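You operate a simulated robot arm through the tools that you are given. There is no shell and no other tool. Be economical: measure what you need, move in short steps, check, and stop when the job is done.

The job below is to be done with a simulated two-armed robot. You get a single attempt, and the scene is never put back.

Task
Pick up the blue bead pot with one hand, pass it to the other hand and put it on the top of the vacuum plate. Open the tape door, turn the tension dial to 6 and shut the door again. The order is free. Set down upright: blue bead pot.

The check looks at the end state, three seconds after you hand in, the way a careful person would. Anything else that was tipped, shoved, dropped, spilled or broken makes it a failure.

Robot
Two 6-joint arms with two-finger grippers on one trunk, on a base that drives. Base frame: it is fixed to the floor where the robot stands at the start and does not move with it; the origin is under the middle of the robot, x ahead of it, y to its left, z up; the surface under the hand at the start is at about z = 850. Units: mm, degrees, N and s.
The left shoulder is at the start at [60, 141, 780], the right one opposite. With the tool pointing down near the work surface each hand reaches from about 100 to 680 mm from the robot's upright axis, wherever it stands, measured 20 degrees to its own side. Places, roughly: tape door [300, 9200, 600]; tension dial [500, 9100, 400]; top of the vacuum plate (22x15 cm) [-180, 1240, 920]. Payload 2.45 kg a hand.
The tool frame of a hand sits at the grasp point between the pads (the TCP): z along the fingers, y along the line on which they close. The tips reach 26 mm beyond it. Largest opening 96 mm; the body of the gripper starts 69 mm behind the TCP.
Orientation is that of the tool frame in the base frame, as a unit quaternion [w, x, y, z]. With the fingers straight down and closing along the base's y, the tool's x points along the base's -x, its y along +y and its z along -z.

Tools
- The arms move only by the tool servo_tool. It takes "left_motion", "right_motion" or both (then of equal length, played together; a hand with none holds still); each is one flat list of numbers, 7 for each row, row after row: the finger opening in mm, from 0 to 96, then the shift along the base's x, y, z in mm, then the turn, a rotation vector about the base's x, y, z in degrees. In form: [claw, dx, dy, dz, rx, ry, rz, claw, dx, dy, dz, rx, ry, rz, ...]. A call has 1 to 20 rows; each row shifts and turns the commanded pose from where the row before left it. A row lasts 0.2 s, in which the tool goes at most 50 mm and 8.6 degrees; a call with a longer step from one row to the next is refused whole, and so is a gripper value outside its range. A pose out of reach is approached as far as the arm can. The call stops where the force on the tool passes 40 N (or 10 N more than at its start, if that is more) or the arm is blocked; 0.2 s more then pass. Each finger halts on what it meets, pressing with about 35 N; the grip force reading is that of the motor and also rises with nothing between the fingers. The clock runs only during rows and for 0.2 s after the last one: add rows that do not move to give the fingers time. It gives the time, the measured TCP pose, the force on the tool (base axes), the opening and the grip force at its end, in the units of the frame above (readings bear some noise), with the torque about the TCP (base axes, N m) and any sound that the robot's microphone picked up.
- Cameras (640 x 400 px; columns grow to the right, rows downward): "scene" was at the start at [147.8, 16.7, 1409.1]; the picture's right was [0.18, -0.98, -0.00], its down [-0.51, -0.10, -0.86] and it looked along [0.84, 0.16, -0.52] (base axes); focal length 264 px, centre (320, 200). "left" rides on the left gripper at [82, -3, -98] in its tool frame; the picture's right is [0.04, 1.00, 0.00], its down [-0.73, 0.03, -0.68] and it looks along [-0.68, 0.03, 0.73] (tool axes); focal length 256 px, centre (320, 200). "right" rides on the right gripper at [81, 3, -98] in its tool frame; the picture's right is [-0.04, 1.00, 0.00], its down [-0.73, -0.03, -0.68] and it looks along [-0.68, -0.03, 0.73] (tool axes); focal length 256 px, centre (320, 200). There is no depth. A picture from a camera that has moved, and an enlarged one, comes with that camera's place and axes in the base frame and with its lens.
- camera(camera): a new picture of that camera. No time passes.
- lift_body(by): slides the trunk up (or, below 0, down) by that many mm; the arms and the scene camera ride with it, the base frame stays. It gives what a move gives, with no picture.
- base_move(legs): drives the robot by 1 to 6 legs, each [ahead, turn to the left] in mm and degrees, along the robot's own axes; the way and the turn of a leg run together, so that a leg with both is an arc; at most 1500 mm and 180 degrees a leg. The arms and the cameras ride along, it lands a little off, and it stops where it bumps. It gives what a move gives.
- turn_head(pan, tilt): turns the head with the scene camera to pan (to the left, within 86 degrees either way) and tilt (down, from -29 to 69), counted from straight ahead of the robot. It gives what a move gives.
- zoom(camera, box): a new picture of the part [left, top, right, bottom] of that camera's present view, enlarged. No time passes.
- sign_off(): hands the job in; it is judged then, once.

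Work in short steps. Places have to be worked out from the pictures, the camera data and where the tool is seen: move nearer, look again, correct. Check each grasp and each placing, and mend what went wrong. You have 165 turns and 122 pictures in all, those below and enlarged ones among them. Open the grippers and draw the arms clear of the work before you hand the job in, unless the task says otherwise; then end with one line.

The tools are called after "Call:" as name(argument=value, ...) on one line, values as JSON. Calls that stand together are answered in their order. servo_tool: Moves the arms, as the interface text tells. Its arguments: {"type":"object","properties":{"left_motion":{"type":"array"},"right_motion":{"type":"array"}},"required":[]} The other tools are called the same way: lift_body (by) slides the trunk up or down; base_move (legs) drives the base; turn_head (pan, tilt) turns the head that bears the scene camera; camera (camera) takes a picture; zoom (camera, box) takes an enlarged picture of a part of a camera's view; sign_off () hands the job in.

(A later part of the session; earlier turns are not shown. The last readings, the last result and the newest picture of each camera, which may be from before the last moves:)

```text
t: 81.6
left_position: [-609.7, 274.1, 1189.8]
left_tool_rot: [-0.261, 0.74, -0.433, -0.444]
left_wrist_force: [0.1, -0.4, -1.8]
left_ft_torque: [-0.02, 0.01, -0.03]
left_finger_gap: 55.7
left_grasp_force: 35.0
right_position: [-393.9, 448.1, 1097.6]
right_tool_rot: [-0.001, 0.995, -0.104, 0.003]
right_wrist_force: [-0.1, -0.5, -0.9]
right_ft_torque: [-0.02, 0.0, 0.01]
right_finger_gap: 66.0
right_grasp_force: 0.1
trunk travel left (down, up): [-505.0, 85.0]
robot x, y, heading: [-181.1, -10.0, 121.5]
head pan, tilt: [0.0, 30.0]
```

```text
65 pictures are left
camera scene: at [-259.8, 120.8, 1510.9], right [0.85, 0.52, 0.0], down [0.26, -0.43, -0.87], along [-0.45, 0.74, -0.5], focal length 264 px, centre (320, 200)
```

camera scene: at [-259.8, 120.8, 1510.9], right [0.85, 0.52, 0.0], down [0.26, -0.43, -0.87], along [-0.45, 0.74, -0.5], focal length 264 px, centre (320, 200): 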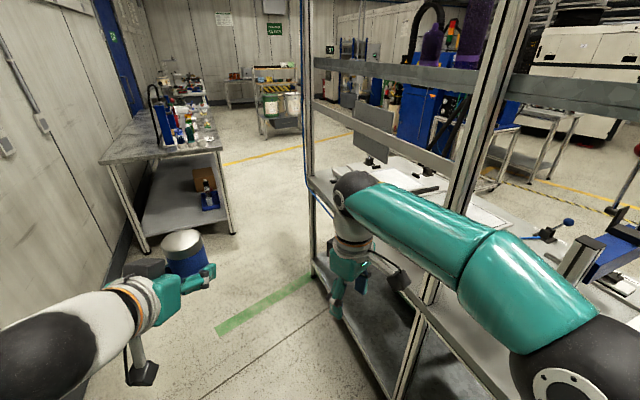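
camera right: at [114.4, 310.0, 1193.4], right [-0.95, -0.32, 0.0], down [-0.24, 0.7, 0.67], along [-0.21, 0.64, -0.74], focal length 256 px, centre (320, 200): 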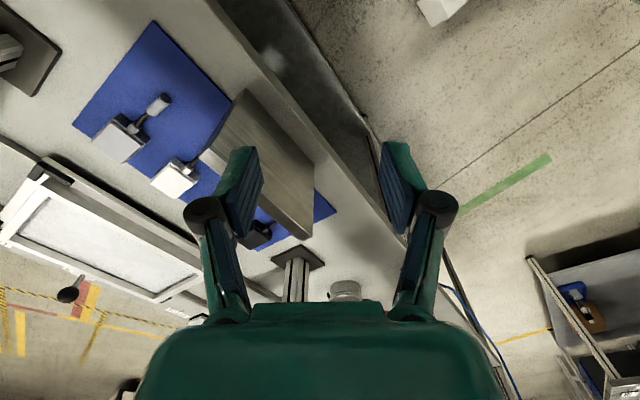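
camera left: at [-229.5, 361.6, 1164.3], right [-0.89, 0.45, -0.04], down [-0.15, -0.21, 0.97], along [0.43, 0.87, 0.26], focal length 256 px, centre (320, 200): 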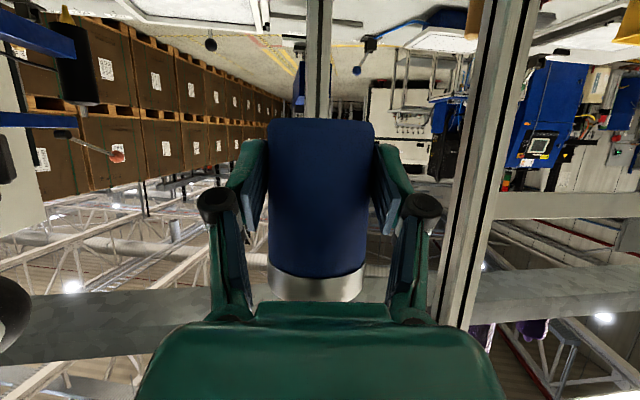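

Turning stalled again at 121° without any force on the hands. I repeat the remaining turn in a smaller step.

Call:
base_move(legs=[[0, 13], [0, 13]])

```text
t: 83.8
left_position: [-690.4, 59.7, 1189.9]
left_tool_rot: [-0.156, 0.817, -0.258, -0.492]
left_wrist_force: [0.2, 0.1, -1.5]
left_ft_torque: [0.01, 0.0, -0.01]
left_finger_gap: 55.8
left_grasp_force: 35.6
right_position: [-569.6, 309.8, 1096.7]
right_tool_rot: [-0.001, 0.993, 0.119, 0.003]
right_wrist_force: [-0.4, -0.7, 0.5]
right_ft_torque: [0.02, -0.02, 0.0]
right_finger_gap: 65.9
right_grasp_force: 0.0
trunk travel left (down, up): [-505.0, 85.0]
robot x, y, heading: [-171.9, 4.6, 147.0]
head pan, tilt: [0.0, 30.0]
```

Heading is 147° now, parallel to the table. I drive 1400 mm along the aisle, then look at the corner gap.

Call:
base_move(legs=[[700, 0], [700, 0]])

Call:
turn_head(pan=-15, tilt=30)

Call:
camera(camera="scene")

```text
t: 91.1
left_position: [-1858.2, 812.0, 1191.0]
left_tool_rot: [-0.154, 0.818, -0.255, -0.492]
left_wrist_force: [-0.5, 0.5, -1.7]
left_ft_torque: [-0.06, -0.02, 0.02]
left_finger_gap: 55.7
left_grasp_force: 34.9
right_position: [-1741.6, 1063.6, 1096.9]
right_tool_rot: [-0.001, 0.992, 0.125, 0.003]
right_wrist_force: [-0.4, 0.4, 0.6]
right_ft_torque: [0.02, -0.05, 0.0]
right_finger_gap: 66.2
right_grasp_force: 0.1
trunk travel left (down, up): [-505.0, 85.0]
robot x, y, heading: [-1335.9, 762.3, 147.4]
head pan, tilt: [0.0, 30.0]
```

```text
t: 91.9
left_position: [-1857.8, 811.7, 1190.7]
left_tool_rot: [-0.154, 0.818, -0.255, -0.492]
left_wrist_force: [0.6, -0.5, -1.2]
left_ft_torque: [0.03, -0.1, -0.01]
left_finger_gap: 55.6
left_grasp_force: 35.0
right_position: [-1739.7, 1062.8, 1097.5]
right_tool_rot: [-0.001, 0.992, 0.124, 0.003]
right_wrist_force: [0.1, 0.0, 0.5]
right_ft_torque: [0.04, -0.01, 0.02]
right_finger_gap: 66.1
right_grasp_force: 0.1
trunk travel left (down, up): [-505.0, 85.0]
robot x, y, heading: [-1339.9, 757.9, 147.6]
head pan, tilt: [-15.0, 30.0]
```

```text
64 pictures are left
camera scene: at [-1451.5, 861.5, 1510.9], right [0.74, 0.67, 0.0], down [0.34, -0.37, -0.87], along [-0.58, 0.64, -0.5], focal length 264 px, centre (320, 200)
```

scene: 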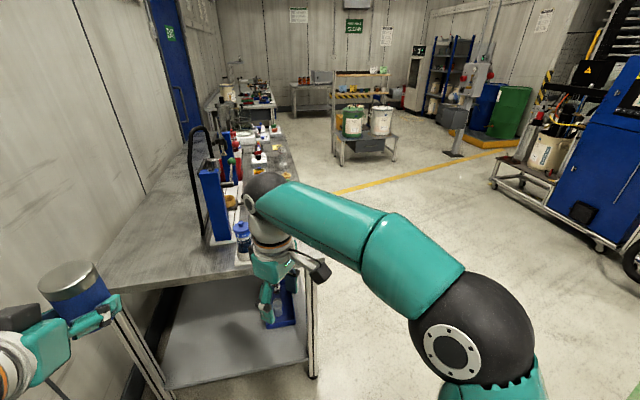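

I check the right side: table end and the aisle beyond.

Call:
turn_head(pan=-75, tilt=30)

Call:
camera(camera="scene")

```text
t: 93.2
left_position: [-1858.1, 811.5, 1191.7]
left_tool_rot: [-0.153, 0.818, -0.254, -0.492]
left_wrist_force: [-0.4, 0.7, -1.9]
left_ft_torque: [-0.03, -0.02, 0.03]
left_finger_gap: 55.6
left_grasp_force: 35.1
right_position: [-1740.3, 1062.5, 1096.9]
right_tool_rot: [-0.001, 0.992, 0.124, 0.003]
right_wrist_force: [-0.7, 0.8, 0.2]
right_ft_torque: [0.0, 0.05, 0.02]
right_finger_gap: 66.2
right_grasp_force: 0.1
trunk travel left (down, up): [-505.0, 85.0]
robot x, y, heading: [-1339.4, 762.7, 147.3]
head pan, tilt: [-75.0, 30.0]
```

```text
63 pictures are left
camera scene: at [-1363.2, 881.0, 1511.0], right [0.95, -0.3, 0.0], down [-0.15, -0.48, -0.87], along [0.26, 0.83, -0.5], focal length 264 px, centre (320, 200)
```

scene: 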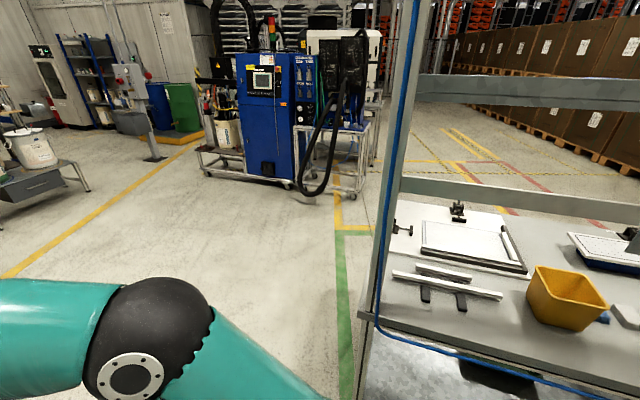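

The table end is at about u=-1600 along the bench axis, with a wide aisle behind it. I drive around the corner in modest legs.

Call:
base_move(legs=[[0, -20], [450, 0], [0, -30], [0, -27], [500, 0]])

Call:
turn_head(pan=-40, tilt=30)

Call:
camera(camera="scene")

```text
t: 99.6
left_position: [-1858.3, 1592.2, 1190.7]
left_tool_rot: [0.37, -0.594, 0.619, 0.357]
left_wrist_force: [0.3, 0.1, -2.5]
left_ft_torque: [-0.03, 0.01, 0.01]
left_finger_gap: 55.7
left_grasp_force: 35.6
right_position: [-1581.6, 1628.5, 1098.2]
right_tool_rot: [0.001, 0.929, -0.369, 0.002]
right_wrist_force: [0.6, -0.2, -0.4]
right_ft_torque: [0.0, 0.06, 0.05]
right_finger_gap: 66.1
right_grasp_force: 0.2
trunk travel left (down, up): [-505.0, 85.0]
robot x, y, heading: [-1642.2, 1128.3, 89.6]
head pan, tilt: [-75.0, 30.0]
stopped in leg 4: the robot was blocked; the commanded pose is now the measured one
```

```text
t: 100.6
left_position: [-1858.8, 1592.8, 1191.3]
left_tool_rot: [0.372, -0.593, 0.619, 0.356]
left_wrist_force: [-0.5, 0.6, -2.9]
left_ft_torque: [-0.01, -0.01, -0.01]
left_finger_gap: 55.9
left_grasp_force: 35.0
right_position: [-1584.5, 1628.8, 1098.4]
right_tool_rot: [0.0, 0.929, -0.37, 0.003]
right_wrist_force: [0.6, -0.5, -0.1]
right_ft_torque: [0.03, 0.01, -0.04]
right_finger_gap: 65.9
right_grasp_force: 0.0
trunk travel left (down, up): [-505.0, 85.0]
robot x, y, heading: [-1645.3, 1127.7, 89.6]
head pan, tilt: [-40.0, 30.0]
```

```text
62 pictures are left
camera scene: at [-1587.0, 1257.7, 1510.9], right [0.76, -0.65, 0.0], down [-0.32, -0.38, -0.87], along [0.56, 0.66, -0.5], focal length 264 px, centre (320, 200)
```

scene: 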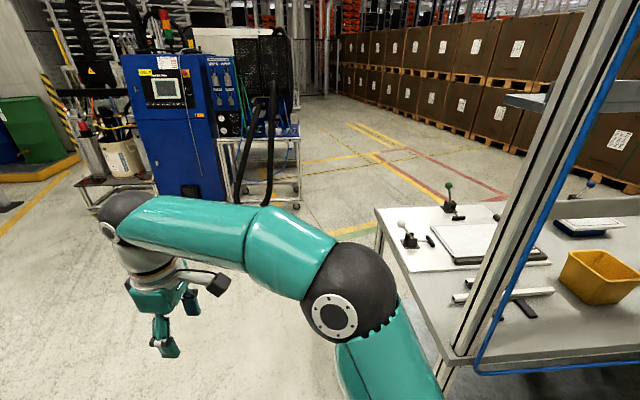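

Turn stopped a bit early (heading 89.6°). Path ahead is clear, so I go forward 300 first, then turn the rest.

Call:
base_move(legs=[[300, 0], [0, -16], [0, -16], [700, 0]])

Call:
camera(camera="scene")

```text
t: 108.1
left_position: [-1206.9, 2500.6, 1190.9]
left_tool_rot: [0.456, -0.397, 0.76, 0.237]
left_wrist_force: [-0.1, -0.4, -2.1]
left_ft_torque: [-0.03, 0.04, 0.03]
left_finger_gap: 56.1
left_grasp_force: 35.1
right_position: [-955.1, 2381.5, 1098.0]
right_tool_rot: [0.002, 0.788, -0.616, 0.002]
right_wrist_force: [0.2, 0.8, 0.1]
right_ft_torque: [-0.04, 0.02, 0.01]
right_finger_gap: 65.9
right_grasp_force: 0.0
trunk travel left (down, up): [-505.0, 85.0]
robot x, y, heading: [-1276.6, 1991.4, 57.3]
head pan, tilt: [-40.0, 30.0]
```

```text
61 pictures are left
camera scene: at [-1160.0, 2071.9, 1510.8], right [0.29, -0.96, 0.0], down [-0.48, -0.15, -0.87], along [0.83, 0.25, -0.5], focal length 264 px, centre (320, 200)
```

scene: 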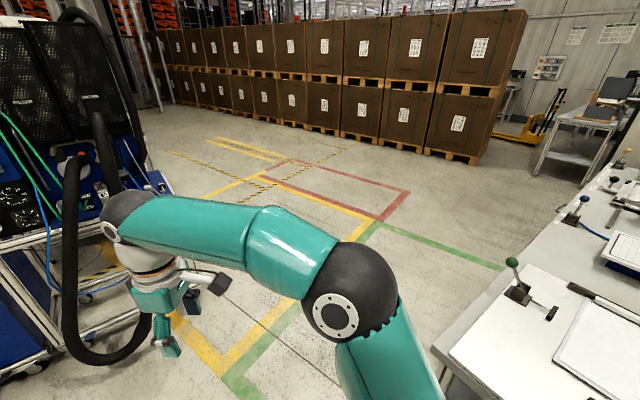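

The back aisle is clear. I go 300 ahead, turn right 45°, go diagonally, then turn to run along the far side of the table.

Call:
base_move(legs=[[320, 0], [0, -23], [0, -22], [500, 0], [0, -23], [0, -22]])

Call:
turn_head(pan=-20, tilt=30)

Call:
camera(camera="scene")

```text
t: 112.9
left_position: [-691.2, 2566.6, 1192.6]
left_tool_rot: [0.512, -0.074, 0.854, 0.046]
left_wrist_force: [0.4, 0.8, -1.4]
left_ft_torque: [0.03, 0.04, 0.02]
left_finger_gap: 55.8
left_grasp_force: 34.8
right_position: [-598.1, 2306.2, 1099.4]
right_tool_rot: [-0.002, -0.491, 0.871, -0.001]
right_wrist_force: [0.2, -0.5, 0.1]
right_ft_torque: [0.09, 0.08, 0.04]
right_finger_gap: 65.7
right_grasp_force: 0.0
trunk travel left (down, up): [-505.0, 85.0]
robot x, y, heading: [-1110.8, 2286.9, 11.6]
head pan, tilt: [-40.0, 30.0]
stopped in leg 3: the robot was blocked; the commanded pose is now the measured one
```

```text
t: 113.8
left_position: [-692.6, 2568.1, 1192.9]
left_tool_rot: [0.514, -0.075, 0.854, 0.045]
left_wrist_force: [0.7, 0.2, -2.5]
left_ft_torque: [0.01, 0.02, 0.0]
left_finger_gap: 56.0
left_grasp_force: 35.6
right_position: [-599.8, 2305.7, 1099.3]
right_tool_rot: [-0.002, -0.491, 0.871, -0.002]
right_wrist_force: [-0.2, 0.0, 0.1]
right_ft_torque: [-0.02, 0.01, 0.04]
right_finger_gap: 66.3
right_grasp_force: 0.0
trunk travel left (down, up): [-505.0, 85.0]
robot x, y, heading: [-1108.8, 2286.8, 11.6]
head pan, tilt: [-20.0, 30.0]
```

```text
60 pictures are left
camera scene: at [-961.7, 2288.5, 1510.9], right [-0.15, -0.99, 0.0], down [-0.5, 0.07, -0.87], along [0.86, -0.13, -0.5], focal length 264 px, centre (320, 200)
```

scene: 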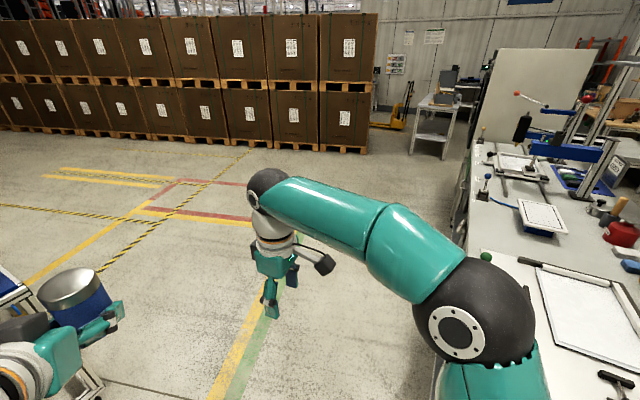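

Clear ahead; I continue diagonally 480 mm, then turn parallel to the table and look.

Call:
base_move(legs=[[480, 0], [0, -22], [0, -22], [500, 0]])

Call:
turn_head(pan=-60, tilt=35)

Call:
camera(camera="scene")

```text
t: 121.7
left_position: [251.5, 2010.9, 1191.3]
left_tool_rot: [0.491, 0.259, 0.817, -0.155]
left_wrist_force: [0.1, 0.0, -2.2]
left_ft_torque: [0.05, 0.03, -0.01]
left_finger_gap: 55.9
left_grasp_force: 34.9
right_position: [131.0, 1761.9, 1099.5]
right_tool_rot: [-0.003, -0.121, 0.993, 0.0]
right_wrist_force: [0.2, 0.2, -0.2]
right_ft_torque: [-0.01, 0.01, -0.01]
right_finger_gap: 66.0
right_grasp_force: 0.0
trunk travel left (down, up): [-505.0, 85.0]
robot x, y, heading: [-238.4, 2118.1, -33.6]
head pan, tilt: [-20.0, 30.0]
```

```text
t: 122.8
left_position: [251.2, 2012.4, 1192.8]
left_tool_rot: [0.49, 0.259, 0.818, -0.156]
left_wrist_force: [0.0, -0.9, -1.7]
left_ft_torque: [-0.01, 0.05, 0.01]
left_finger_gap: 55.8
left_grasp_force: 34.9
right_position: [131.5, 1762.5, 1100.4]
right_tool_rot: [-0.002, -0.119, 0.993, -0.001]
right_wrist_force: [0.4, 0.5, 0.8]
right_ft_torque: [-0.02, -0.01, -0.02]
right_finger_gap: 65.9
right_grasp_force: 0.1
trunk travel left (down, up): [-505.0, 85.0]
robot x, y, heading: [-237.6, 2112.5, -33.6]
head pan, tilt: [-60.0, 35.0]
```

```text
59 pictures are left
camera scene: at [-193.6, 1996.8, 1503.1], right [-1.0, 0.06, 0.0], down [0.03, 0.57, -0.82], along [-0.05, -0.82, -0.57], focal length 264 px, centre (320, 200)
```

scene: 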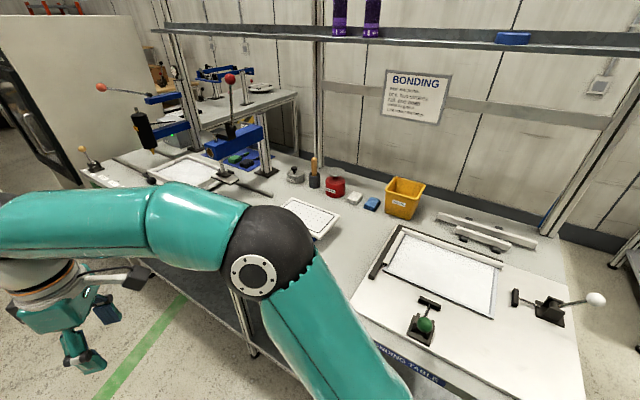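

The plate is confirmed near [-200, 1255]. I drive 400 mm further along, then turn right to face the table.

Call:
base_move(legs=[[400, 0], [0, -23], [0, -22], [0, -22], [0, -22]])

Call:
turn_head(pan=0, tilt=40)

Call:
camera(camera="scene")

```text
t: 129.1
left_position: [208.3, 1407.9, 1191.5]
left_tool_rot: [0.332, 0.657, 0.552, -0.393]
left_wrist_force: [-1.0, 0.4, -2.3]
left_ft_torque: [0.04, -0.02, 0.06]
left_finger_gap: 55.5
left_grasp_force: 34.5
right_position: [-68.2, 1408.2, 1099.7]
right_tool_rot: [-0.002, 0.429, 0.903, 0.002]
right_wrist_force: [0.3, 0.3, 0.7]
right_ft_torque: [0.01, -0.05, 0.03]
right_finger_gap: 65.8
right_grasp_force: 0.0
trunk travel left (down, up): [-505.0, 85.0]
robot x, y, heading: [131.9, 1889.6, -99.0]
head pan, tilt: [-60.0, 35.0]
stopped in leg 4: the robot was blocked; the commanded pose is now the measured one
```

```text
t: 130.4
left_position: [211.4, 1407.7, 1193.2]
left_tool_rot: [0.332, 0.655, 0.554, -0.393]
left_wrist_force: [0.2, -0.6, -2.6]
left_ft_torque: [-0.01, 0.01, -0.04]
left_finger_gap: 55.9
left_grasp_force: 34.9
right_position: [-65.8, 1409.2, 1100.2]
right_tool_rot: [-0.002, 0.429, 0.903, 0.001]
right_wrist_force: [0.4, 0.1, -1.3]
right_ft_torque: [0.03, 0.0, 0.01]
right_finger_gap: 66.2
right_grasp_force: 0.1
trunk travel left (down, up): [-505.0, 85.0]
robot x, y, heading: [133.3, 1892.5, -99.1]
head pan, tilt: [0.0, 40.0]
```

```text
58 pictures are left
camera scene: at [110.7, 1748.6, 1495.6], right [-0.99, 0.16, 0.0], down [0.1, 0.64, -0.77], along [-0.12, -0.76, -0.64], focal length 264 px, centre (320, 200)
```

scene: 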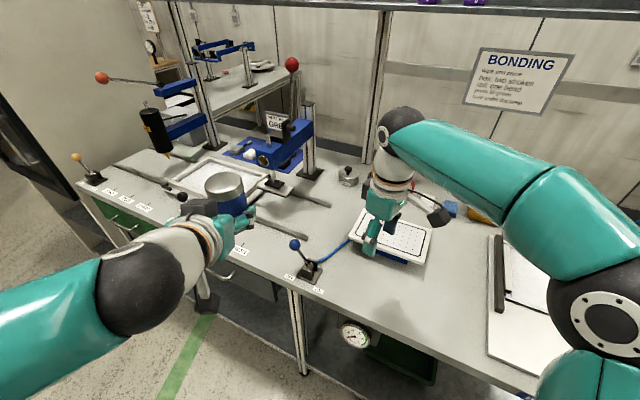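

Plate and lever with a blue ball are visible; I finish the turn by −24°.

Call:
base_move(legs=[[0, -12], [0, -12]])

Call:
camera(camera="scene")

```text
t: 132.5
left_position: [9.7, 1417.7, 1193.7]
left_tool_rot: [0.245, 0.754, 0.407, -0.453]
left_wrist_force: [0.1, 0.7, -2.0]
left_ft_torque: [0.01, -0.01, -0.02]
left_finger_gap: 56.1
left_grasp_force: 35.0
right_position: [-243.6, 1528.5, 1100.9]
right_tool_rot: [-0.002, 0.605, 0.796, 0.002]
right_wrist_force: [0.5, 0.2, 0.5]
right_ft_torque: [0.01, 0.01, 0.01]
right_finger_gap: 65.9
right_grasp_force: 0.1
trunk travel left (down, up): [-505.0, 85.0]
robot x, y, heading: [149.5, 1880.7, -122.8]
head pan, tilt: [0.0, 40.0]
```

```text
57 pictures are left
camera scene: at [68.2, 1759.9, 1495.6], right [-0.84, 0.54, 0.0], down [0.35, 0.54, -0.77], along [-0.41, -0.64, -0.64], focal length 264 px, centre (320, 200)
```

scene: 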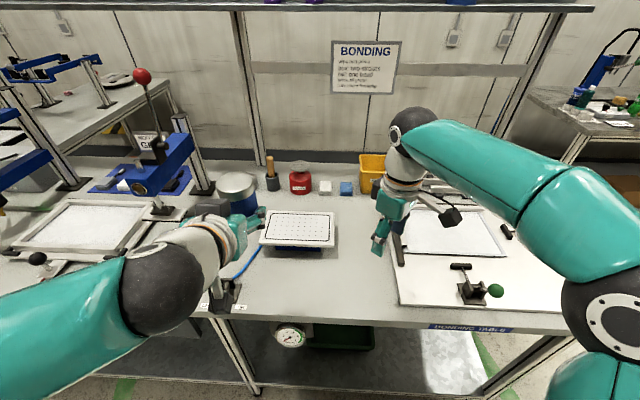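

The plate centre resolves to about [-173, 1258]; the pot axis is now at about [3, 1407]. I move the left hand over the plate, staying well above it.

Call:
servo_tool(left_motion=[40, -22, -19, 0, 0, 0, 0, 40, -22, -19, 0, 0, 0, 0, 40, -22, -19, -10, 0, 0, 0, 40, -22, -19, -20, 0, 0, 0, 40, -22, -19, -20, 0, 0, 0, 40, -22, -19, -20, 0, 0, 0, 40, -22, -18, -20, 0, 0, 0, 40, -22, -17, -20, 0, 0, 0, 40, 0, 0, -20, 0, 0, 0, 40, 0, 0, 0, 0, 0, 0])

Call:
camera(camera="scene")

Call:
camera(camera="left")

```text
t: 134.7
left_position: [-166.6, 1267.4, 1062.5]
left_tool_rot: [0.244, 0.754, 0.407, -0.454]
left_wrist_force: [-0.3, -0.6, -1.9]
left_ft_torque: [0.01, -0.04, -0.03]
left_finger_gap: 56.0
left_grasp_force: 34.6
right_position: [-243.1, 1527.9, 1100.5]
right_tool_rot: [-0.003, 0.604, 0.797, 0.002]
right_wrist_force: [0.5, 0.4, -1.1]
right_ft_torque: [0.01, -0.01, -0.01]
right_finger_gap: 65.8
right_grasp_force: 0.0
trunk travel left (down, up): [-505.0, 85.0]
robot x, y, heading: [148.4, 1880.7, -122.7]
head pan, tilt: [0.0, 40.0]
```

```text
56 pictures are left
camera scene: at [68.0, 1759.4, 1495.5], right [-0.84, 0.54, 0.0], down [0.35, 0.54, -0.77], along [-0.41, -0.64, -0.64], focal length 264 px, centre (320, 200)
```

scene: 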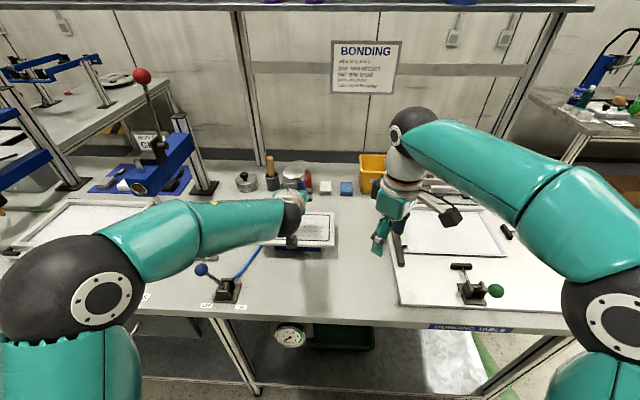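

```text
55 pictures are left
camera left: at [-100.2, 1372.8, 1037.2], right [0.85, -0.53, -0.04], down [0.16, 0.2, 0.97], along [-0.51, -0.82, 0.25], focal length 256 px, centre (320, 200)
```

left: 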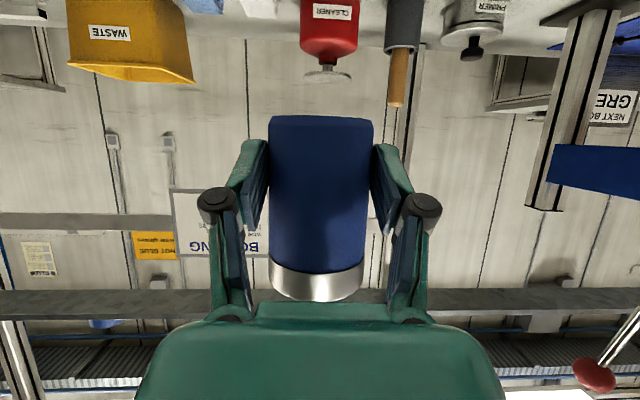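

The pot is over the plate centre. I lower it to about 15 mm above the surface and check.

Call:
servo_tool(left_motion=[40, 0, 0, -25, 0, 0, 0, 40, 0, 0, -25, 0, 0, 0, 40, 0, 0, -25, 0, 0, 0, 40, 0, 0, -20, 0, 0, 0, 40, 0, 0, 0, 0, 0, 0])

Call:
zoom(camera="scene", box=[210, 140, 370, 260])

Call:
camera(camera="left")

```text
t: 135.9
left_position: [-164.8, 1267.2, 966.5]
left_tool_rot: [0.245, 0.754, 0.408, -0.453]
left_wrist_force: [0.4, -1.3, -1.5]
left_ft_torque: [0.07, 0.0, 0.02]
left_finger_gap: 55.3
left_grasp_force: 35.1
right_position: [-243.2, 1528.9, 1100.5]
right_tool_rot: [-0.002, 0.605, 0.797, 0.002]
right_wrist_force: [0.3, -0.2, 0.0]
right_ft_torque: [0.01, -0.03, -0.01]
right_finger_gap: 66.0
right_grasp_force: 0.2
trunk travel left (down, up): [-505.0, 85.0]
robot x, y, heading: [143.9, 1878.2, -123.0]
head pan, tilt: [0.0, 40.0]
```

```text
3.33 times, centred on (290, 200) of scene
camera zoom: at [68.2, 1759.7, 1495.6], right [-0.84, 0.54, 0.0], down [0.35, 0.54, -0.77], along [-0.41, -0.64, -0.64], focal length 882 px, centre (420, 200)
```

zoom: 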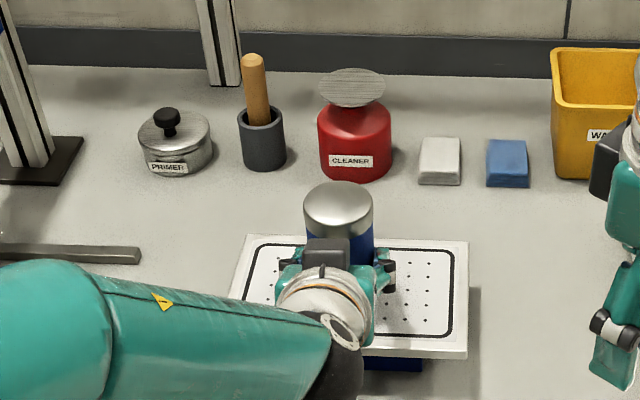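

```text
53 pictures are left
camera left: at [-98.7, 1372.5, 942.6], right [0.85, -0.53, -0.04], down [0.16, 0.2, 0.97], along [-0.51, -0.82, 0.25], focal length 256 px, centre (320, 200)
```

left: 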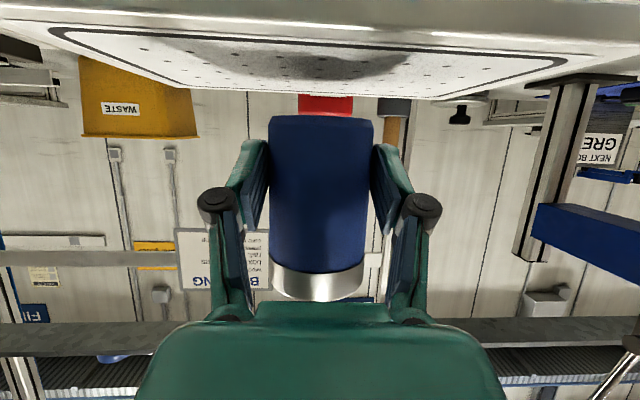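

About 16–20 mm remain. I lower in small steps until contact shows in the force.

Call:
servo_tool(left_motion=[40, 0, 0, -5, 0, 0, 0, 40, 0, 0, -4, 0, 0, 0, 40, 0, 0, -3, 0, 0, 0, 40, 0, 0, 0, 0, 0, 0])

Call:
servo_tool(left_motion=[40, 0, 0, -2, 0, 0, 0, 40, 0, 0, -2, 0, 0, 0, 40, 0, 0, 0, 0, 0, 0])

```text
t: 136.9
left_position: [-166.7, 1268.2, 956.2]
left_tool_rot: [0.244, 0.755, 0.407, -0.453]
left_wrist_force: [0.4, -0.1, -1.5]
left_ft_torque: [0.05, -0.03, 0.0]
left_finger_gap: 55.6
left_grasp_force: 35.1
right_position: [-243.0, 1529.5, 1100.4]
right_tool_rot: [-0.002, 0.604, 0.797, 0.002]
right_wrist_force: [-0.1, -0.2, 0.0]
right_ft_torque: [-0.02, 0.01, -0.01]
right_finger_gap: 66.0
right_grasp_force: 0.0
trunk travel left (down, up): [-505.0, 85.0]
robot x, y, heading: [149.1, 1883.8, -122.6]
head pan, tilt: [0.0, 40.0]
```

```text
t: 137.7
left_position: [-166.2, 1268.1, 952.2]
left_tool_rot: [0.244, 0.755, 0.407, -0.453]
left_wrist_force: [-0.1, 1.0, -2.3]
left_ft_torque: [0.01, -0.03, 0.0]
left_finger_gap: 55.8
left_grasp_force: 34.8
right_position: [-243.2, 1529.0, 1101.7]
right_tool_rot: [-0.002, 0.605, 0.797, 0.001]
right_wrist_force: [0.4, -0.2, 0.3]
right_ft_torque: [-0.02, -0.03, 0.0]
right_finger_gap: 65.9
right_grasp_force: 0.0
trunk travel left (down, up): [-505.0, 85.0]
robot x, y, heading: [148.8, 1885.3, -122.6]
head pan, tilt: [0.0, 40.0]
```

No contact yet; I continue in 1.5 mm steps.

Call:
servo_tool(left_motion=[40, 0, 0, -1.5, 0, 0, 0, 40, 0, 0, -1.5, 0, 0, 0, 40, 0, 0, 0, 0, 0, 0])

Call:
servo_tool(left_motion=[40, 0, 0, -1.5, 0, 0, 0, 40, 0, 0, 0, 0, 0, 0])

Call:
camera(camera="left")

```text
t: 138.5
left_position: [-166.9, 1268.3, 949.7]
left_tool_rot: [0.244, 0.754, 0.407, -0.453]
left_wrist_force: [0.0, 0.4, -1.7]
left_ft_torque: [0.03, 0.01, 0.0]
left_finger_gap: 55.8
left_grasp_force: 35.2
right_position: [-243.9, 1528.1, 1100.9]
right_tool_rot: [-0.002, 0.605, 0.796, 0.001]
right_wrist_force: [0.1, 0.3, -0.1]
right_ft_torque: [0.01, -0.01, 0.02]
right_finger_gap: 66.0
right_grasp_force: 0.0
trunk travel left (down, up): [-505.0, 85.0]
robot x, y, heading: [148.7, 1878.9, -122.7]
head pan, tilt: [0.0, 40.0]
```

```text
t: 139.1
left_position: [-166.3, 1268.5, 949.4]
left_tool_rot: [0.244, 0.755, 0.407, -0.453]
left_wrist_force: [0.1, -0.1, -1.9]
left_ft_torque: [0.05, -0.01, 0.05]
left_finger_gap: 56.2
left_grasp_force: 34.8
right_position: [-243.9, 1528.9, 1101.0]
right_tool_rot: [-0.002, 0.604, 0.797, 0.002]
right_wrist_force: [-0.3, 1.0, -0.1]
right_ft_torque: [-0.01, 0.01, -0.01]
right_finger_gap: 66.1
right_grasp_force: 0.1
trunk travel left (down, up): [-505.0, 85.0]
robot x, y, heading: [149.9, 1880.1, -123.0]
head pan, tilt: [0.0, 40.0]
```

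```text
52 pictures are left
camera left: at [-99.4, 1373.3, 922.9], right [0.85, -0.53, -0.04], down [0.16, 0.2, 0.97], along [-0.51, -0.82, 0.25], focal length 256 px, centre (320, 200)
```

left: 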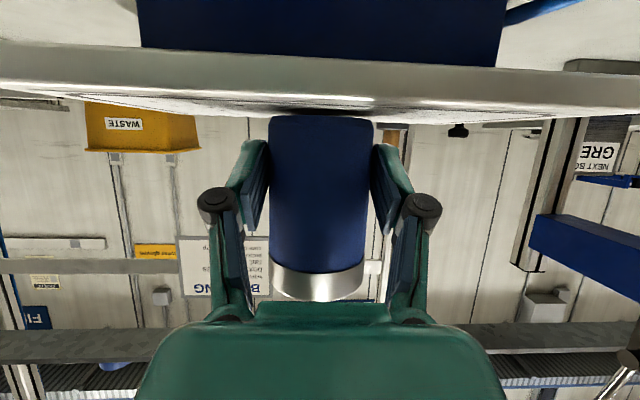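

Only 1–3 mm seems left. I continue in 1 mm steps.

Call:
servo_tool(left_motion=[40, 0, 0, -1, 0, 0, 0, 40, 0, 0, -1, 0, 0, 0, 40, 0, 0, 0, 0, 0, 0])

Call:
servo_tool(left_motion=[40, 0, 0, -1, 0, 0, 0, 40, 0, 0, -1, 0, 0, 0, 40, 0, 0, 0, 0, 0, 0])

```text
t: 139.9
left_position: [-167.5, 1268.8, 945.1]
left_tool_rot: [0.243, 0.755, 0.407, -0.454]
left_wrist_force: [-0.6, 0.6, -3.0]
left_ft_torque: [0.03, 0.0, -0.01]
left_finger_gap: 55.5
left_grasp_force: 34.8
right_position: [-243.7, 1529.1, 1100.9]
right_tool_rot: [-0.002, 0.605, 0.797, 0.002]
right_wrist_force: [-0.9, 1.0, 0.1]
right_ft_torque: [0.03, -0.01, -0.01]
right_finger_gap: 65.9
right_grasp_force: 0.2
trunk travel left (down, up): [-505.0, 85.0]
robot x, y, heading: [152.0, 1880.3, -122.8]
head pan, tilt: [0.0, 40.0]
```

```text
t: 140.7
left_position: [-165.7, 1267.6, 944.9]
left_tool_rot: [0.245, 0.754, 0.408, -0.454]
left_wrist_force: [-0.5, 0.2, 3.4]
left_ft_torque: [0.1, 0.0, 0.0]
left_finger_gap: 55.9
left_grasp_force: 35.0
right_position: [-243.2, 1528.5, 1100.4]
right_tool_rot: [-0.002, 0.605, 0.796, 0.001]
right_wrist_force: [0.1, -0.2, -0.1]
right_ft_torque: [-0.01, -0.01, 0.01]
right_finger_gap: 66.0
right_grasp_force: 0.0
trunk travel left (down, up): [-505.0, 85.0]
robot x, y, heading: [144.9, 1882.7, -123.0]
head pan, tilt: [0.0, 40.0]
```

Contact: vertical force changed from −2 to +3.4 N. I open the left gripper gently.

Call:
servo_tool(left_motion=[60, 0, 0, 0, 0, 0, 0, 70, 0, 0, 0, 0, 0, 0, 80, 0, 0, 0, 0, 0, 0, 84, 0, 0, 0, 0, 0, 0, 84, 0, 0, 0, 0, 0, 0])

Call:
camera(camera="left")

```text
t: 141.9
left_position: [-164.9, 1267.3, 944.7]
left_tool_rot: [0.244, 0.754, 0.407, -0.454]
left_wrist_force: [-0.1, -0.4, 0.2]
left_ft_torque: [-0.01, 0.0, 0.03]
left_finger_gap: 83.8
left_grasp_force: 0.1
right_position: [-243.1, 1528.4, 1101.7]
right_tool_rot: [-0.001, 0.604, 0.797, 0.002]
right_wrist_force: [0.3, -0.7, 0.0]
right_ft_torque: [-0.01, 0.02, -0.01]
right_finger_gap: 65.9
right_grasp_force: 0.1
trunk travel left (down, up): [-505.0, 85.0]
robot x, y, heading: [146.0, 1881.4, -122.6]
head pan, tilt: [0.0, 40.0]
```

```text
51 pictures are left
camera left: at [-99.1, 1373.2, 918.7], right [0.85, -0.53, -0.04], down [0.16, 0.2, 0.97], along [-0.51, -0.82, 0.25], focal length 256 px, centre (320, 200)
```

left: 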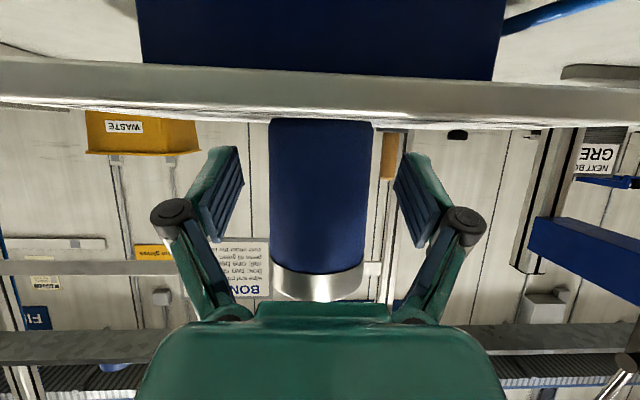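

The pot stands free. I withdraw the left hand straight back along its axis and look.

Call:
servo_tool(left_motion=[84, 7, 11, 7, 0, 0, 0, 84, 14.5, 22, 14, 0, 0, 0, 84, 14.5, 22, 14, 0, 0, 0, 84, 14.5, 22, 14, 0, 0, 0, 84, 14.5, 22, 20, 0, 0, 0, 84, 14.5, 22, 30, 0, 0, 0, 84, 14.5, 22, 40, 0, 0, 0, 84, 0, 0, 40, 0, 0, 0])

Call:
zoom(camera="scene", box=[210, 140, 370, 260])

```text
t: 143.7
left_position: [-70.9, 1412.7, 1123.4]
left_tool_rot: [0.244, 0.755, 0.407, -0.453]
left_wrist_force: [-0.1, 0.3, 0.0]
left_ft_torque: [-0.02, 0.02, -0.01]
left_finger_gap: 84.3
left_grasp_force: 0.1
right_position: [-243.9, 1529.2, 1101.9]
right_tool_rot: [-0.002, 0.604, 0.797, 0.002]
right_wrist_force: [0.6, 0.0, -0.2]
right_ft_torque: [0.01, -0.01, -0.03]
right_finger_gap: 66.1
right_grasp_force: 0.1
trunk travel left (down, up): [-505.0, 85.0]
robot x, y, heading: [151.2, 1882.6, -122.7]
head pan, tilt: [0.0, 40.0]
```

```text
3.33 times, centred on (290, 200) of scene
camera zoom: at [68.5, 1759.9, 1495.5], right [-0.84, 0.54, 0.0], down [0.35, 0.54, -0.77], along [-0.41, -0.64, -0.64], focal length 882 px, centre (420, 200)
```

zoom: 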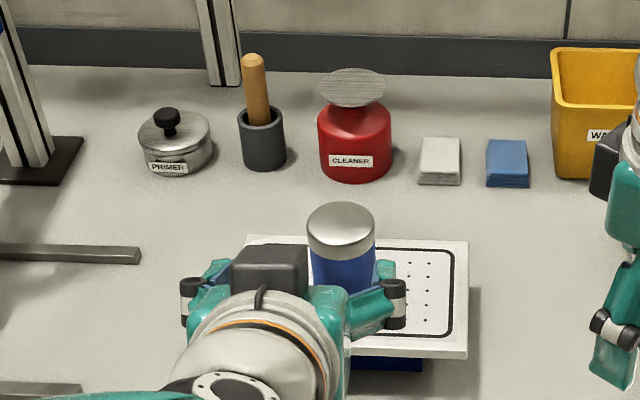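

The pot is upright on the plate. Now I back straight away from the table, then turn toward +y where the tape machine is.

Call:
base_move(legs=[[-350, 0], [0, -30], [0, -30], [0, -30]])

Call:
turn_head(pan=-57, tilt=10)

Call:
camera(camera="scene")

```text
t: 151.4
left_position: [-131.4, 2397.2, 1123.7]
left_tool_rot: [-0.142, 0.823, -0.24, -0.495]
left_wrist_force: [0.0, -0.1, 0.6]
left_ft_torque: [-0.06, 0.06, 0.11]
left_finger_gap: 83.8
left_grasp_force: 0.1
right_position: [-16.1, 2570.7, 1101.3]
right_tool_rot: [0.001, 0.99, 0.144, 0.002]
right_wrist_force: [-0.2, 1.6, 0.1]
right_ft_torque: [-0.15, 0.06, 0.0]
right_finger_gap: 66.2
right_grasp_force: 0.0
trunk travel left (down, up): [-505.0, 85.0]
robot x, y, heading: [303.8, 2128.0, 149.4]
head pan, tilt: [0.0, 40.0]
stopped in leg 4: the robot was blocked; the commanded pose is now the measured one
```

```text
t: 152.6
left_position: [-135.0, 2390.5, 1123.9]
left_tool_rot: [-0.144, 0.823, -0.238, -0.495]
left_wrist_force: [-0.3, -0.5, 0.3]
left_ft_torque: [-0.02, 0.01, 0.0]
left_finger_gap: 83.9
left_grasp_force: 0.0
right_position: [-20.6, 2565.3, 1100.9]
right_tool_rot: [0.0, 0.989, 0.145, 0.003]
right_wrist_force: [0.2, 0.4, -0.4]
right_ft_torque: [-0.02, 0.0, -0.02]
right_finger_gap: 65.8
right_grasp_force: 0.0
trunk travel left (down, up): [-505.0, 85.0]
robot x, y, heading: [306.7, 2130.1, 149.3]
head pan, tilt: [-57.0, 10.0]
```

```text
49 pictures are left
camera scene: at [248.3, 2254.7, 1543.2], right [1.0, 0.04, 0.0], down [0.01, -0.17, -0.98], along [-0.04, 0.98, -0.17], focal length 264 px, centre (320, 200)
```

scene: 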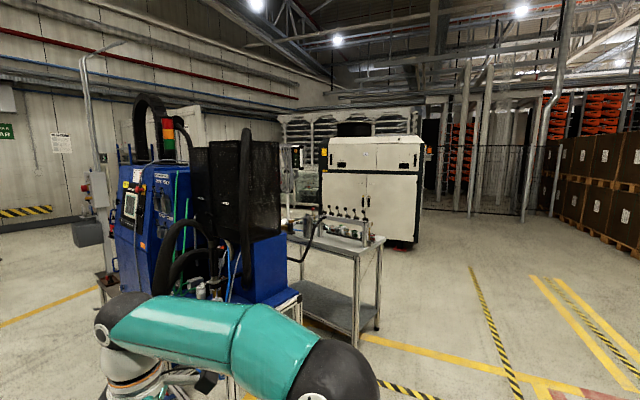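

I zoom toward the expected direction of the tape door (about column 332, row 190).

Call:
zoom(camera="scene", box=[240, 90, 480, 260])

```text
2.35 times, centred on (360, 175) of scene
camera zoom: at [248.3, 2254.7, 1543.2], right [1.0, 0.04, 0.0], down [0.01, -0.17, -0.98], along [-0.04, 0.98, -0.17], focal length 622 px, centre (226, 259)
```

zoom: 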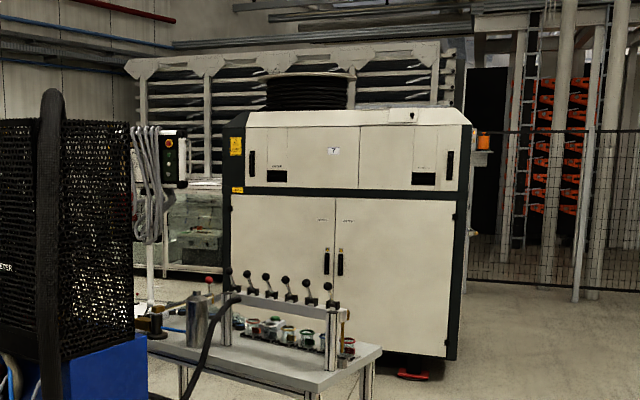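

The door's direction is partly hidden behind the white cabinet machine. I drive toward about [1300, 4800], passing right of the small lever table, for a better view.

Call:
base_move(legs=[[0, -20], [0, -20], [0, -20], [0, -19], [1400, 0]])

Call:
turn_head(pan=15, tilt=12)

Call:
camera(camera="scene")

```text
t: 164.6
left_position: [964.5, 3958.4, 1122.7]
left_tool_rot: [0.426, -0.482, 0.709, 0.289]
left_wrist_force: [-1.2, 0.9, 1.1]
left_ft_torque: [0.01, -0.01, -0.03]
left_finger_gap: 84.2
left_grasp_force: 0.1
right_position: [1157.3, 3876.1, 1101.0]
right_tool_rot: [0.002, 0.853, -0.522, 0.003]
right_wrist_force: [-0.1, 0.5, -0.3]
right_ft_torque: [-0.02, 0.0, 0.01]
right_finger_gap: 66.1
right_grasp_force: 0.1
trunk travel left (down, up): [-505.0, 85.0]
robot x, y, heading: [789.6, 3472.2, 70.0]
head pan, tilt: [-57.0, 10.0]
```

```text
t: 166.0
left_position: [965.3, 3957.4, 1124.7]
left_tool_rot: [0.426, -0.481, 0.709, 0.289]
left_wrist_force: [0.6, 0.0, 0.0]
left_ft_torque: [-0.03, -0.01, -0.05]
left_finger_gap: 83.8
left_grasp_force: 0.1
right_position: [1158.5, 3875.4, 1102.7]
right_tool_rot: [0.001, 0.853, -0.522, 0.004]
right_wrist_force: [0.0, 0.2, 0.1]
right_ft_torque: [0.03, 0.01, 0.02]
right_finger_gap: 66.1
right_grasp_force: 0.1
trunk travel left (down, up): [-505.0, 85.0]
robot x, y, heading: [788.3, 3473.4, 69.9]
head pan, tilt: [15.0, 12.0]
```

```text
47 pictures are left
camera scene: at [817.9, 3627.5, 1540.0], right [1.0, -0.09, 0.0], down [-0.02, -0.21, -0.98], along [0.09, 0.97, -0.21], focal length 264 px, centre (320, 200)
```

scene: 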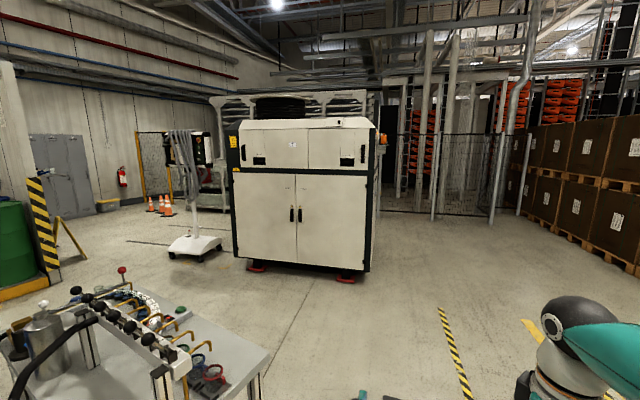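

The door lies behind and left of the white machine. I zoom into that gap.

Call:
zoom(camera="scene", box=[110, 80, 270, 280])

Call:
base_move(legs=[[0, 10], [1250, 0], [0, 25], [0, 20], [300, 0]])

Call:
turn_head(pan=-15, tilt=15)

Call:
camera(camera="scene")

```text
2.00 times, centred on (190, 180) of scene
camera zoom: at [817.9, 3627.5, 1540.0], right [1.0, -0.09, 0.0], down [-0.02, -0.21, -0.98], along [0.09, 0.97, -0.21], focal length 529 px, centre (580, 240)
```

zoom: 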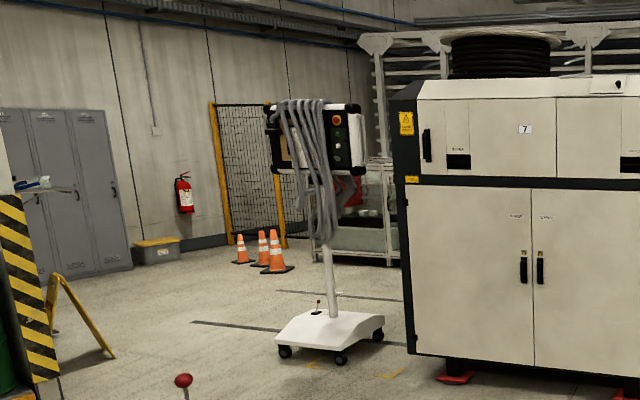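

```text
t: 170.8
left_position: [972.9, 4633.6, 1134.2]
left_tool_rot: [0.405, -0.549, 0.651, 0.333]
left_wrist_force: [-0.8, -1.6, 1.9]
left_ft_torque: [-0.07, 0.0, -0.09]
left_finger_gap: 84.2
left_grasp_force: 0.2
right_position: [1179.3, 4594.3, 1113.8]
right_tool_rot: [-0.01, 0.902, -0.431, 0.004]
right_wrist_force: [-1.2, -0.7, 1.9]
right_ft_torque: [0.11, -0.11, 0.02]
right_finger_gap: 66.2
right_grasp_force: 0.5
trunk travel left (down, up): [-505.0, 85.0]
robot x, y, heading: [930.0, 4146.0, 85.6]
head pan, tilt: [15.0, 12.0]
stopped in leg 2: the robot was blocked; the commanded pose is now the measured one
```

```text
t: 171.8
left_position: [978.5, 4657.9, 1123.0]
left_tool_rot: [0.397, -0.552, 0.656, 0.328]
left_wrist_force: [0.2, -0.7, -0.3]
left_ft_torque: [0.06, 0.0, -0.02]
left_finger_gap: 84.4
left_grasp_force: 0.1
right_position: [1183.8, 4616.9, 1100.2]
right_tool_rot: [0.002, 0.902, -0.432, 0.007]
right_wrist_force: [-0.6, 0.0, 0.1]
right_ft_torque: [0.06, 0.01, -0.02]
right_finger_gap: 66.1
right_grasp_force: 0.2
trunk travel left (down, up): [-505.0, 85.0]
robot x, y, heading: [932.9, 4142.5, 85.9]
head pan, tilt: [-15.0, 15.0]
```

```text
45 pictures are left
camera scene: at [964.7, 4289.3, 1535.7], right [0.94, -0.33, 0.0], down [-0.08, -0.24, -0.97], along [0.32, 0.91, -0.26], focal length 264 px, centre (320, 200)
```

scene: 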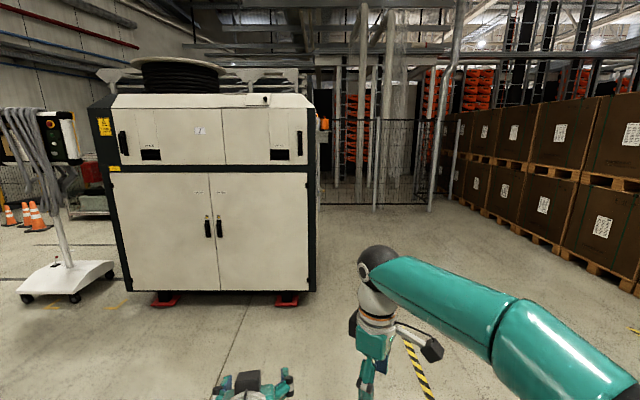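

The robot bumped something on its left, probably the lever table. I look there to check for damage.

Call:
turn_head(pan=65, tilt=45)

Call:
camera(camera="scene")

```text
t: 173.3
left_position: [979.1, 4659.7, 1119.9]
left_tool_rot: [0.395, -0.553, 0.657, 0.326]
left_wrist_force: [-0.3, -0.1, 0.0]
left_ft_torque: [-0.02, -0.04, 0.0]
left_finger_gap: 83.9
left_grasp_force: 0.1
right_position: [1185.4, 4619.2, 1099.0]
right_tool_rot: [0.004, 0.902, -0.432, 0.008]
right_wrist_force: [0.2, -1.2, 0.3]
right_ft_torque: [0.0, -0.04, -0.01]
right_finger_gap: 65.8
right_grasp_force: 0.1
trunk travel left (down, up): [-505.0, 85.0]
robot x, y, heading: [929.7, 4145.5, 86.1]
head pan, tilt: [65.0, 45.0]
```

```text
44 pictures are left
camera scene: at [863.4, 4244.4, 1488.4], right [0.49, 0.87, 0.0], down [0.62, -0.35, -0.71], along [-0.62, 0.35, -0.71], focal length 264 px, centre (320, 200)
```

scene: 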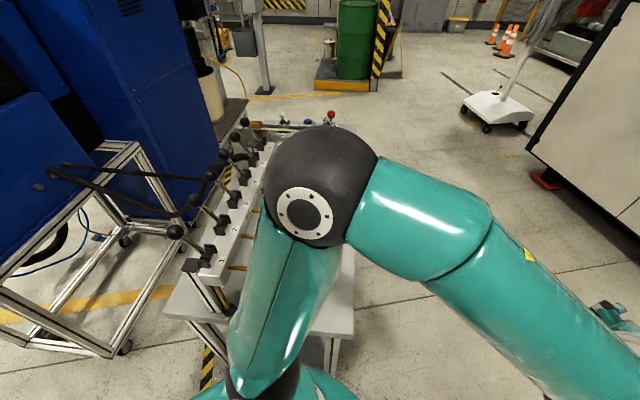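

Levers look undisturbed; the base touched the table corner. I back off, swing wider to the right, and go on up at x≈1300.

Call:
base_move(legs=[[-300, 0], [0, -20], [0, -20], [650, 0]])

Call:
turn_head(pan=86, tilt=30)

Call:
camera(camera="scene")

```text
t: 181.0
left_position: [1741.4, 4659.6, 1120.1]
left_tool_rot: [0.484, -0.289, 0.809, 0.168]
left_wrist_force: [0.3, 0.4, 0.5]
left_ft_torque: [0.01, -0.02, 0.01]
left_finger_gap: 83.9
left_grasp_force: 0.1
right_position: [1871.0, 4494.5, 1099.2]
right_tool_rot: [-0.007, -0.695, 0.719, -0.005]
right_wrist_force: [-0.2, 0.1, -0.7]
right_ft_torque: [0.0, 0.04, 0.02]
right_finger_gap: 66.2
right_grasp_force: 0.1
trunk travel left (down, up): [-505.0, 85.0]
robot x, y, heading: [1368.2, 4298.9, 44.9]
head pan, tilt: [65.0, 45.0]
```

```text
t: 181.9
left_position: [1740.6, 4658.8, 1120.8]
left_tool_rot: [0.484, -0.288, 0.809, 0.168]
left_wrist_force: [-0.5, 0.7, 0.1]
left_ft_torque: [0.03, 0.04, -0.01]
left_finger_gap: 83.8
left_grasp_force: 0.0
right_position: [1870.8, 4494.7, 1100.0]
right_tool_rot: [-0.006, -0.694, 0.72, -0.005]
right_wrist_force: [-0.1, 0.1, 0.1]
right_ft_torque: [0.02, -0.01, 0.0]
right_finger_gap: 66.2
right_grasp_force: 0.1
trunk travel left (down, up): [-505.0, 85.0]
robot x, y, heading: [1366.6, 4295.6, 44.6]
head pan, tilt: [85.9, 30.0]
```

```text
43 pictures are left
camera scene: at [1348.3, 4413.9, 1510.9], right [0.76, 0.65, 0.0], down [0.33, -0.38, -0.87], along [-0.57, 0.66, -0.5], focal length 264 px, centre (320, 200)
```

scene: 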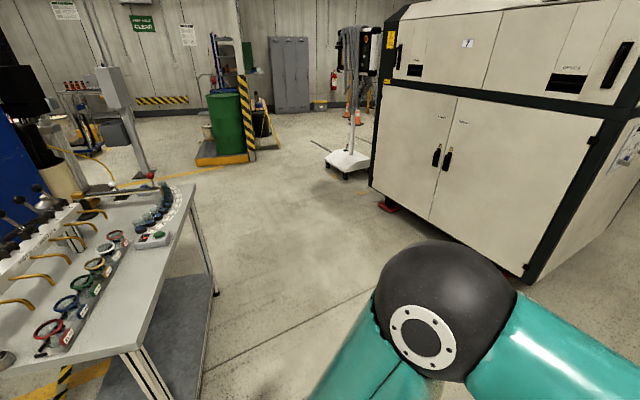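

The lever table is intact. The tape machine's face should be behind the white machine, reached by going left past the wheeled stand. I drive up, then along in front of the white machine.

Call:
base_move(legs=[[0, 22], [0, 22], [770, 0], [0, 29], [0, 29], [1200, 0]])

Call:
turn_head(pan=-15, tilt=22)

Call:
camera(camera="scene")

```text
t: 197.4
left_position: [-22.4, 6005.4, 1119.5]
left_tool_rot: [-0.177, 0.808, -0.29, -0.481]
left_wrist_force: [0.6, 0.6, 1.0]
left_ft_torque: [-0.04, 0.0, 0.0]
left_finger_gap: 84.0
left_grasp_force: 0.1
right_position: [113.1, 6162.6, 1098.5]
right_tool_rot: [0.001, 0.997, 0.08, 0.008]
right_wrist_force: [0.0, 0.3, 1.0]
right_ft_torque: [-0.02, -0.01, 0.04]
right_finger_gap: 66.2
right_grasp_force: 0.1
trunk travel left (down, up): [-505.0, 85.0]
robot x, y, heading: [400.8, 5707.7, 145.9]
head pan, tilt: [85.9, 30.0]
```

```text
t: 199.2
left_position: [-24.0, 6003.4, 1121.7]
left_tool_rot: [-0.176, 0.809, -0.289, -0.481]
left_wrist_force: [0.1, 0.4, 0.8]
left_ft_torque: [0.01, 0.02, 0.0]
left_finger_gap: 83.9
left_grasp_force: 0.0
right_position: [112.2, 6162.9, 1099.4]
right_tool_rot: [0.0, 0.997, 0.081, 0.008]
right_wrist_force: [1.0, -0.3, 0.1]
right_ft_torque: [0.02, 0.01, 0.0]
right_finger_gap: 66.4
right_grasp_force: 0.1
trunk travel left (down, up): [-505.0, 85.0]
robot x, y, heading: [402.3, 5704.0, 146.5]
head pan, tilt: [-15.0, 22.0]
```

```text
42 pictures are left
camera scene: at [288.8, 5809.0, 1523.7], right [0.75, 0.66, 0.0], down [0.25, -0.28, -0.93], along [-0.61, 0.7, -0.38], focal length 264 px, centre (320, 200)
```

scene: 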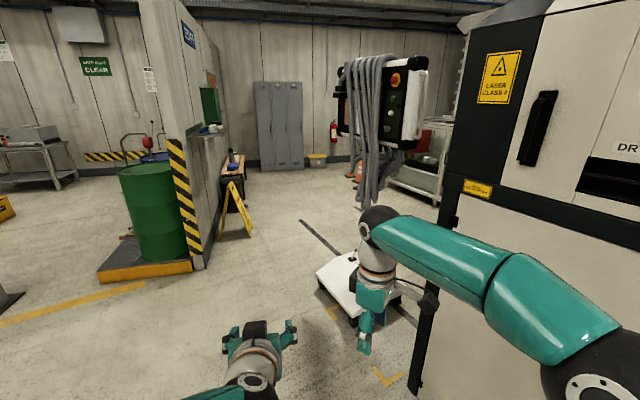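

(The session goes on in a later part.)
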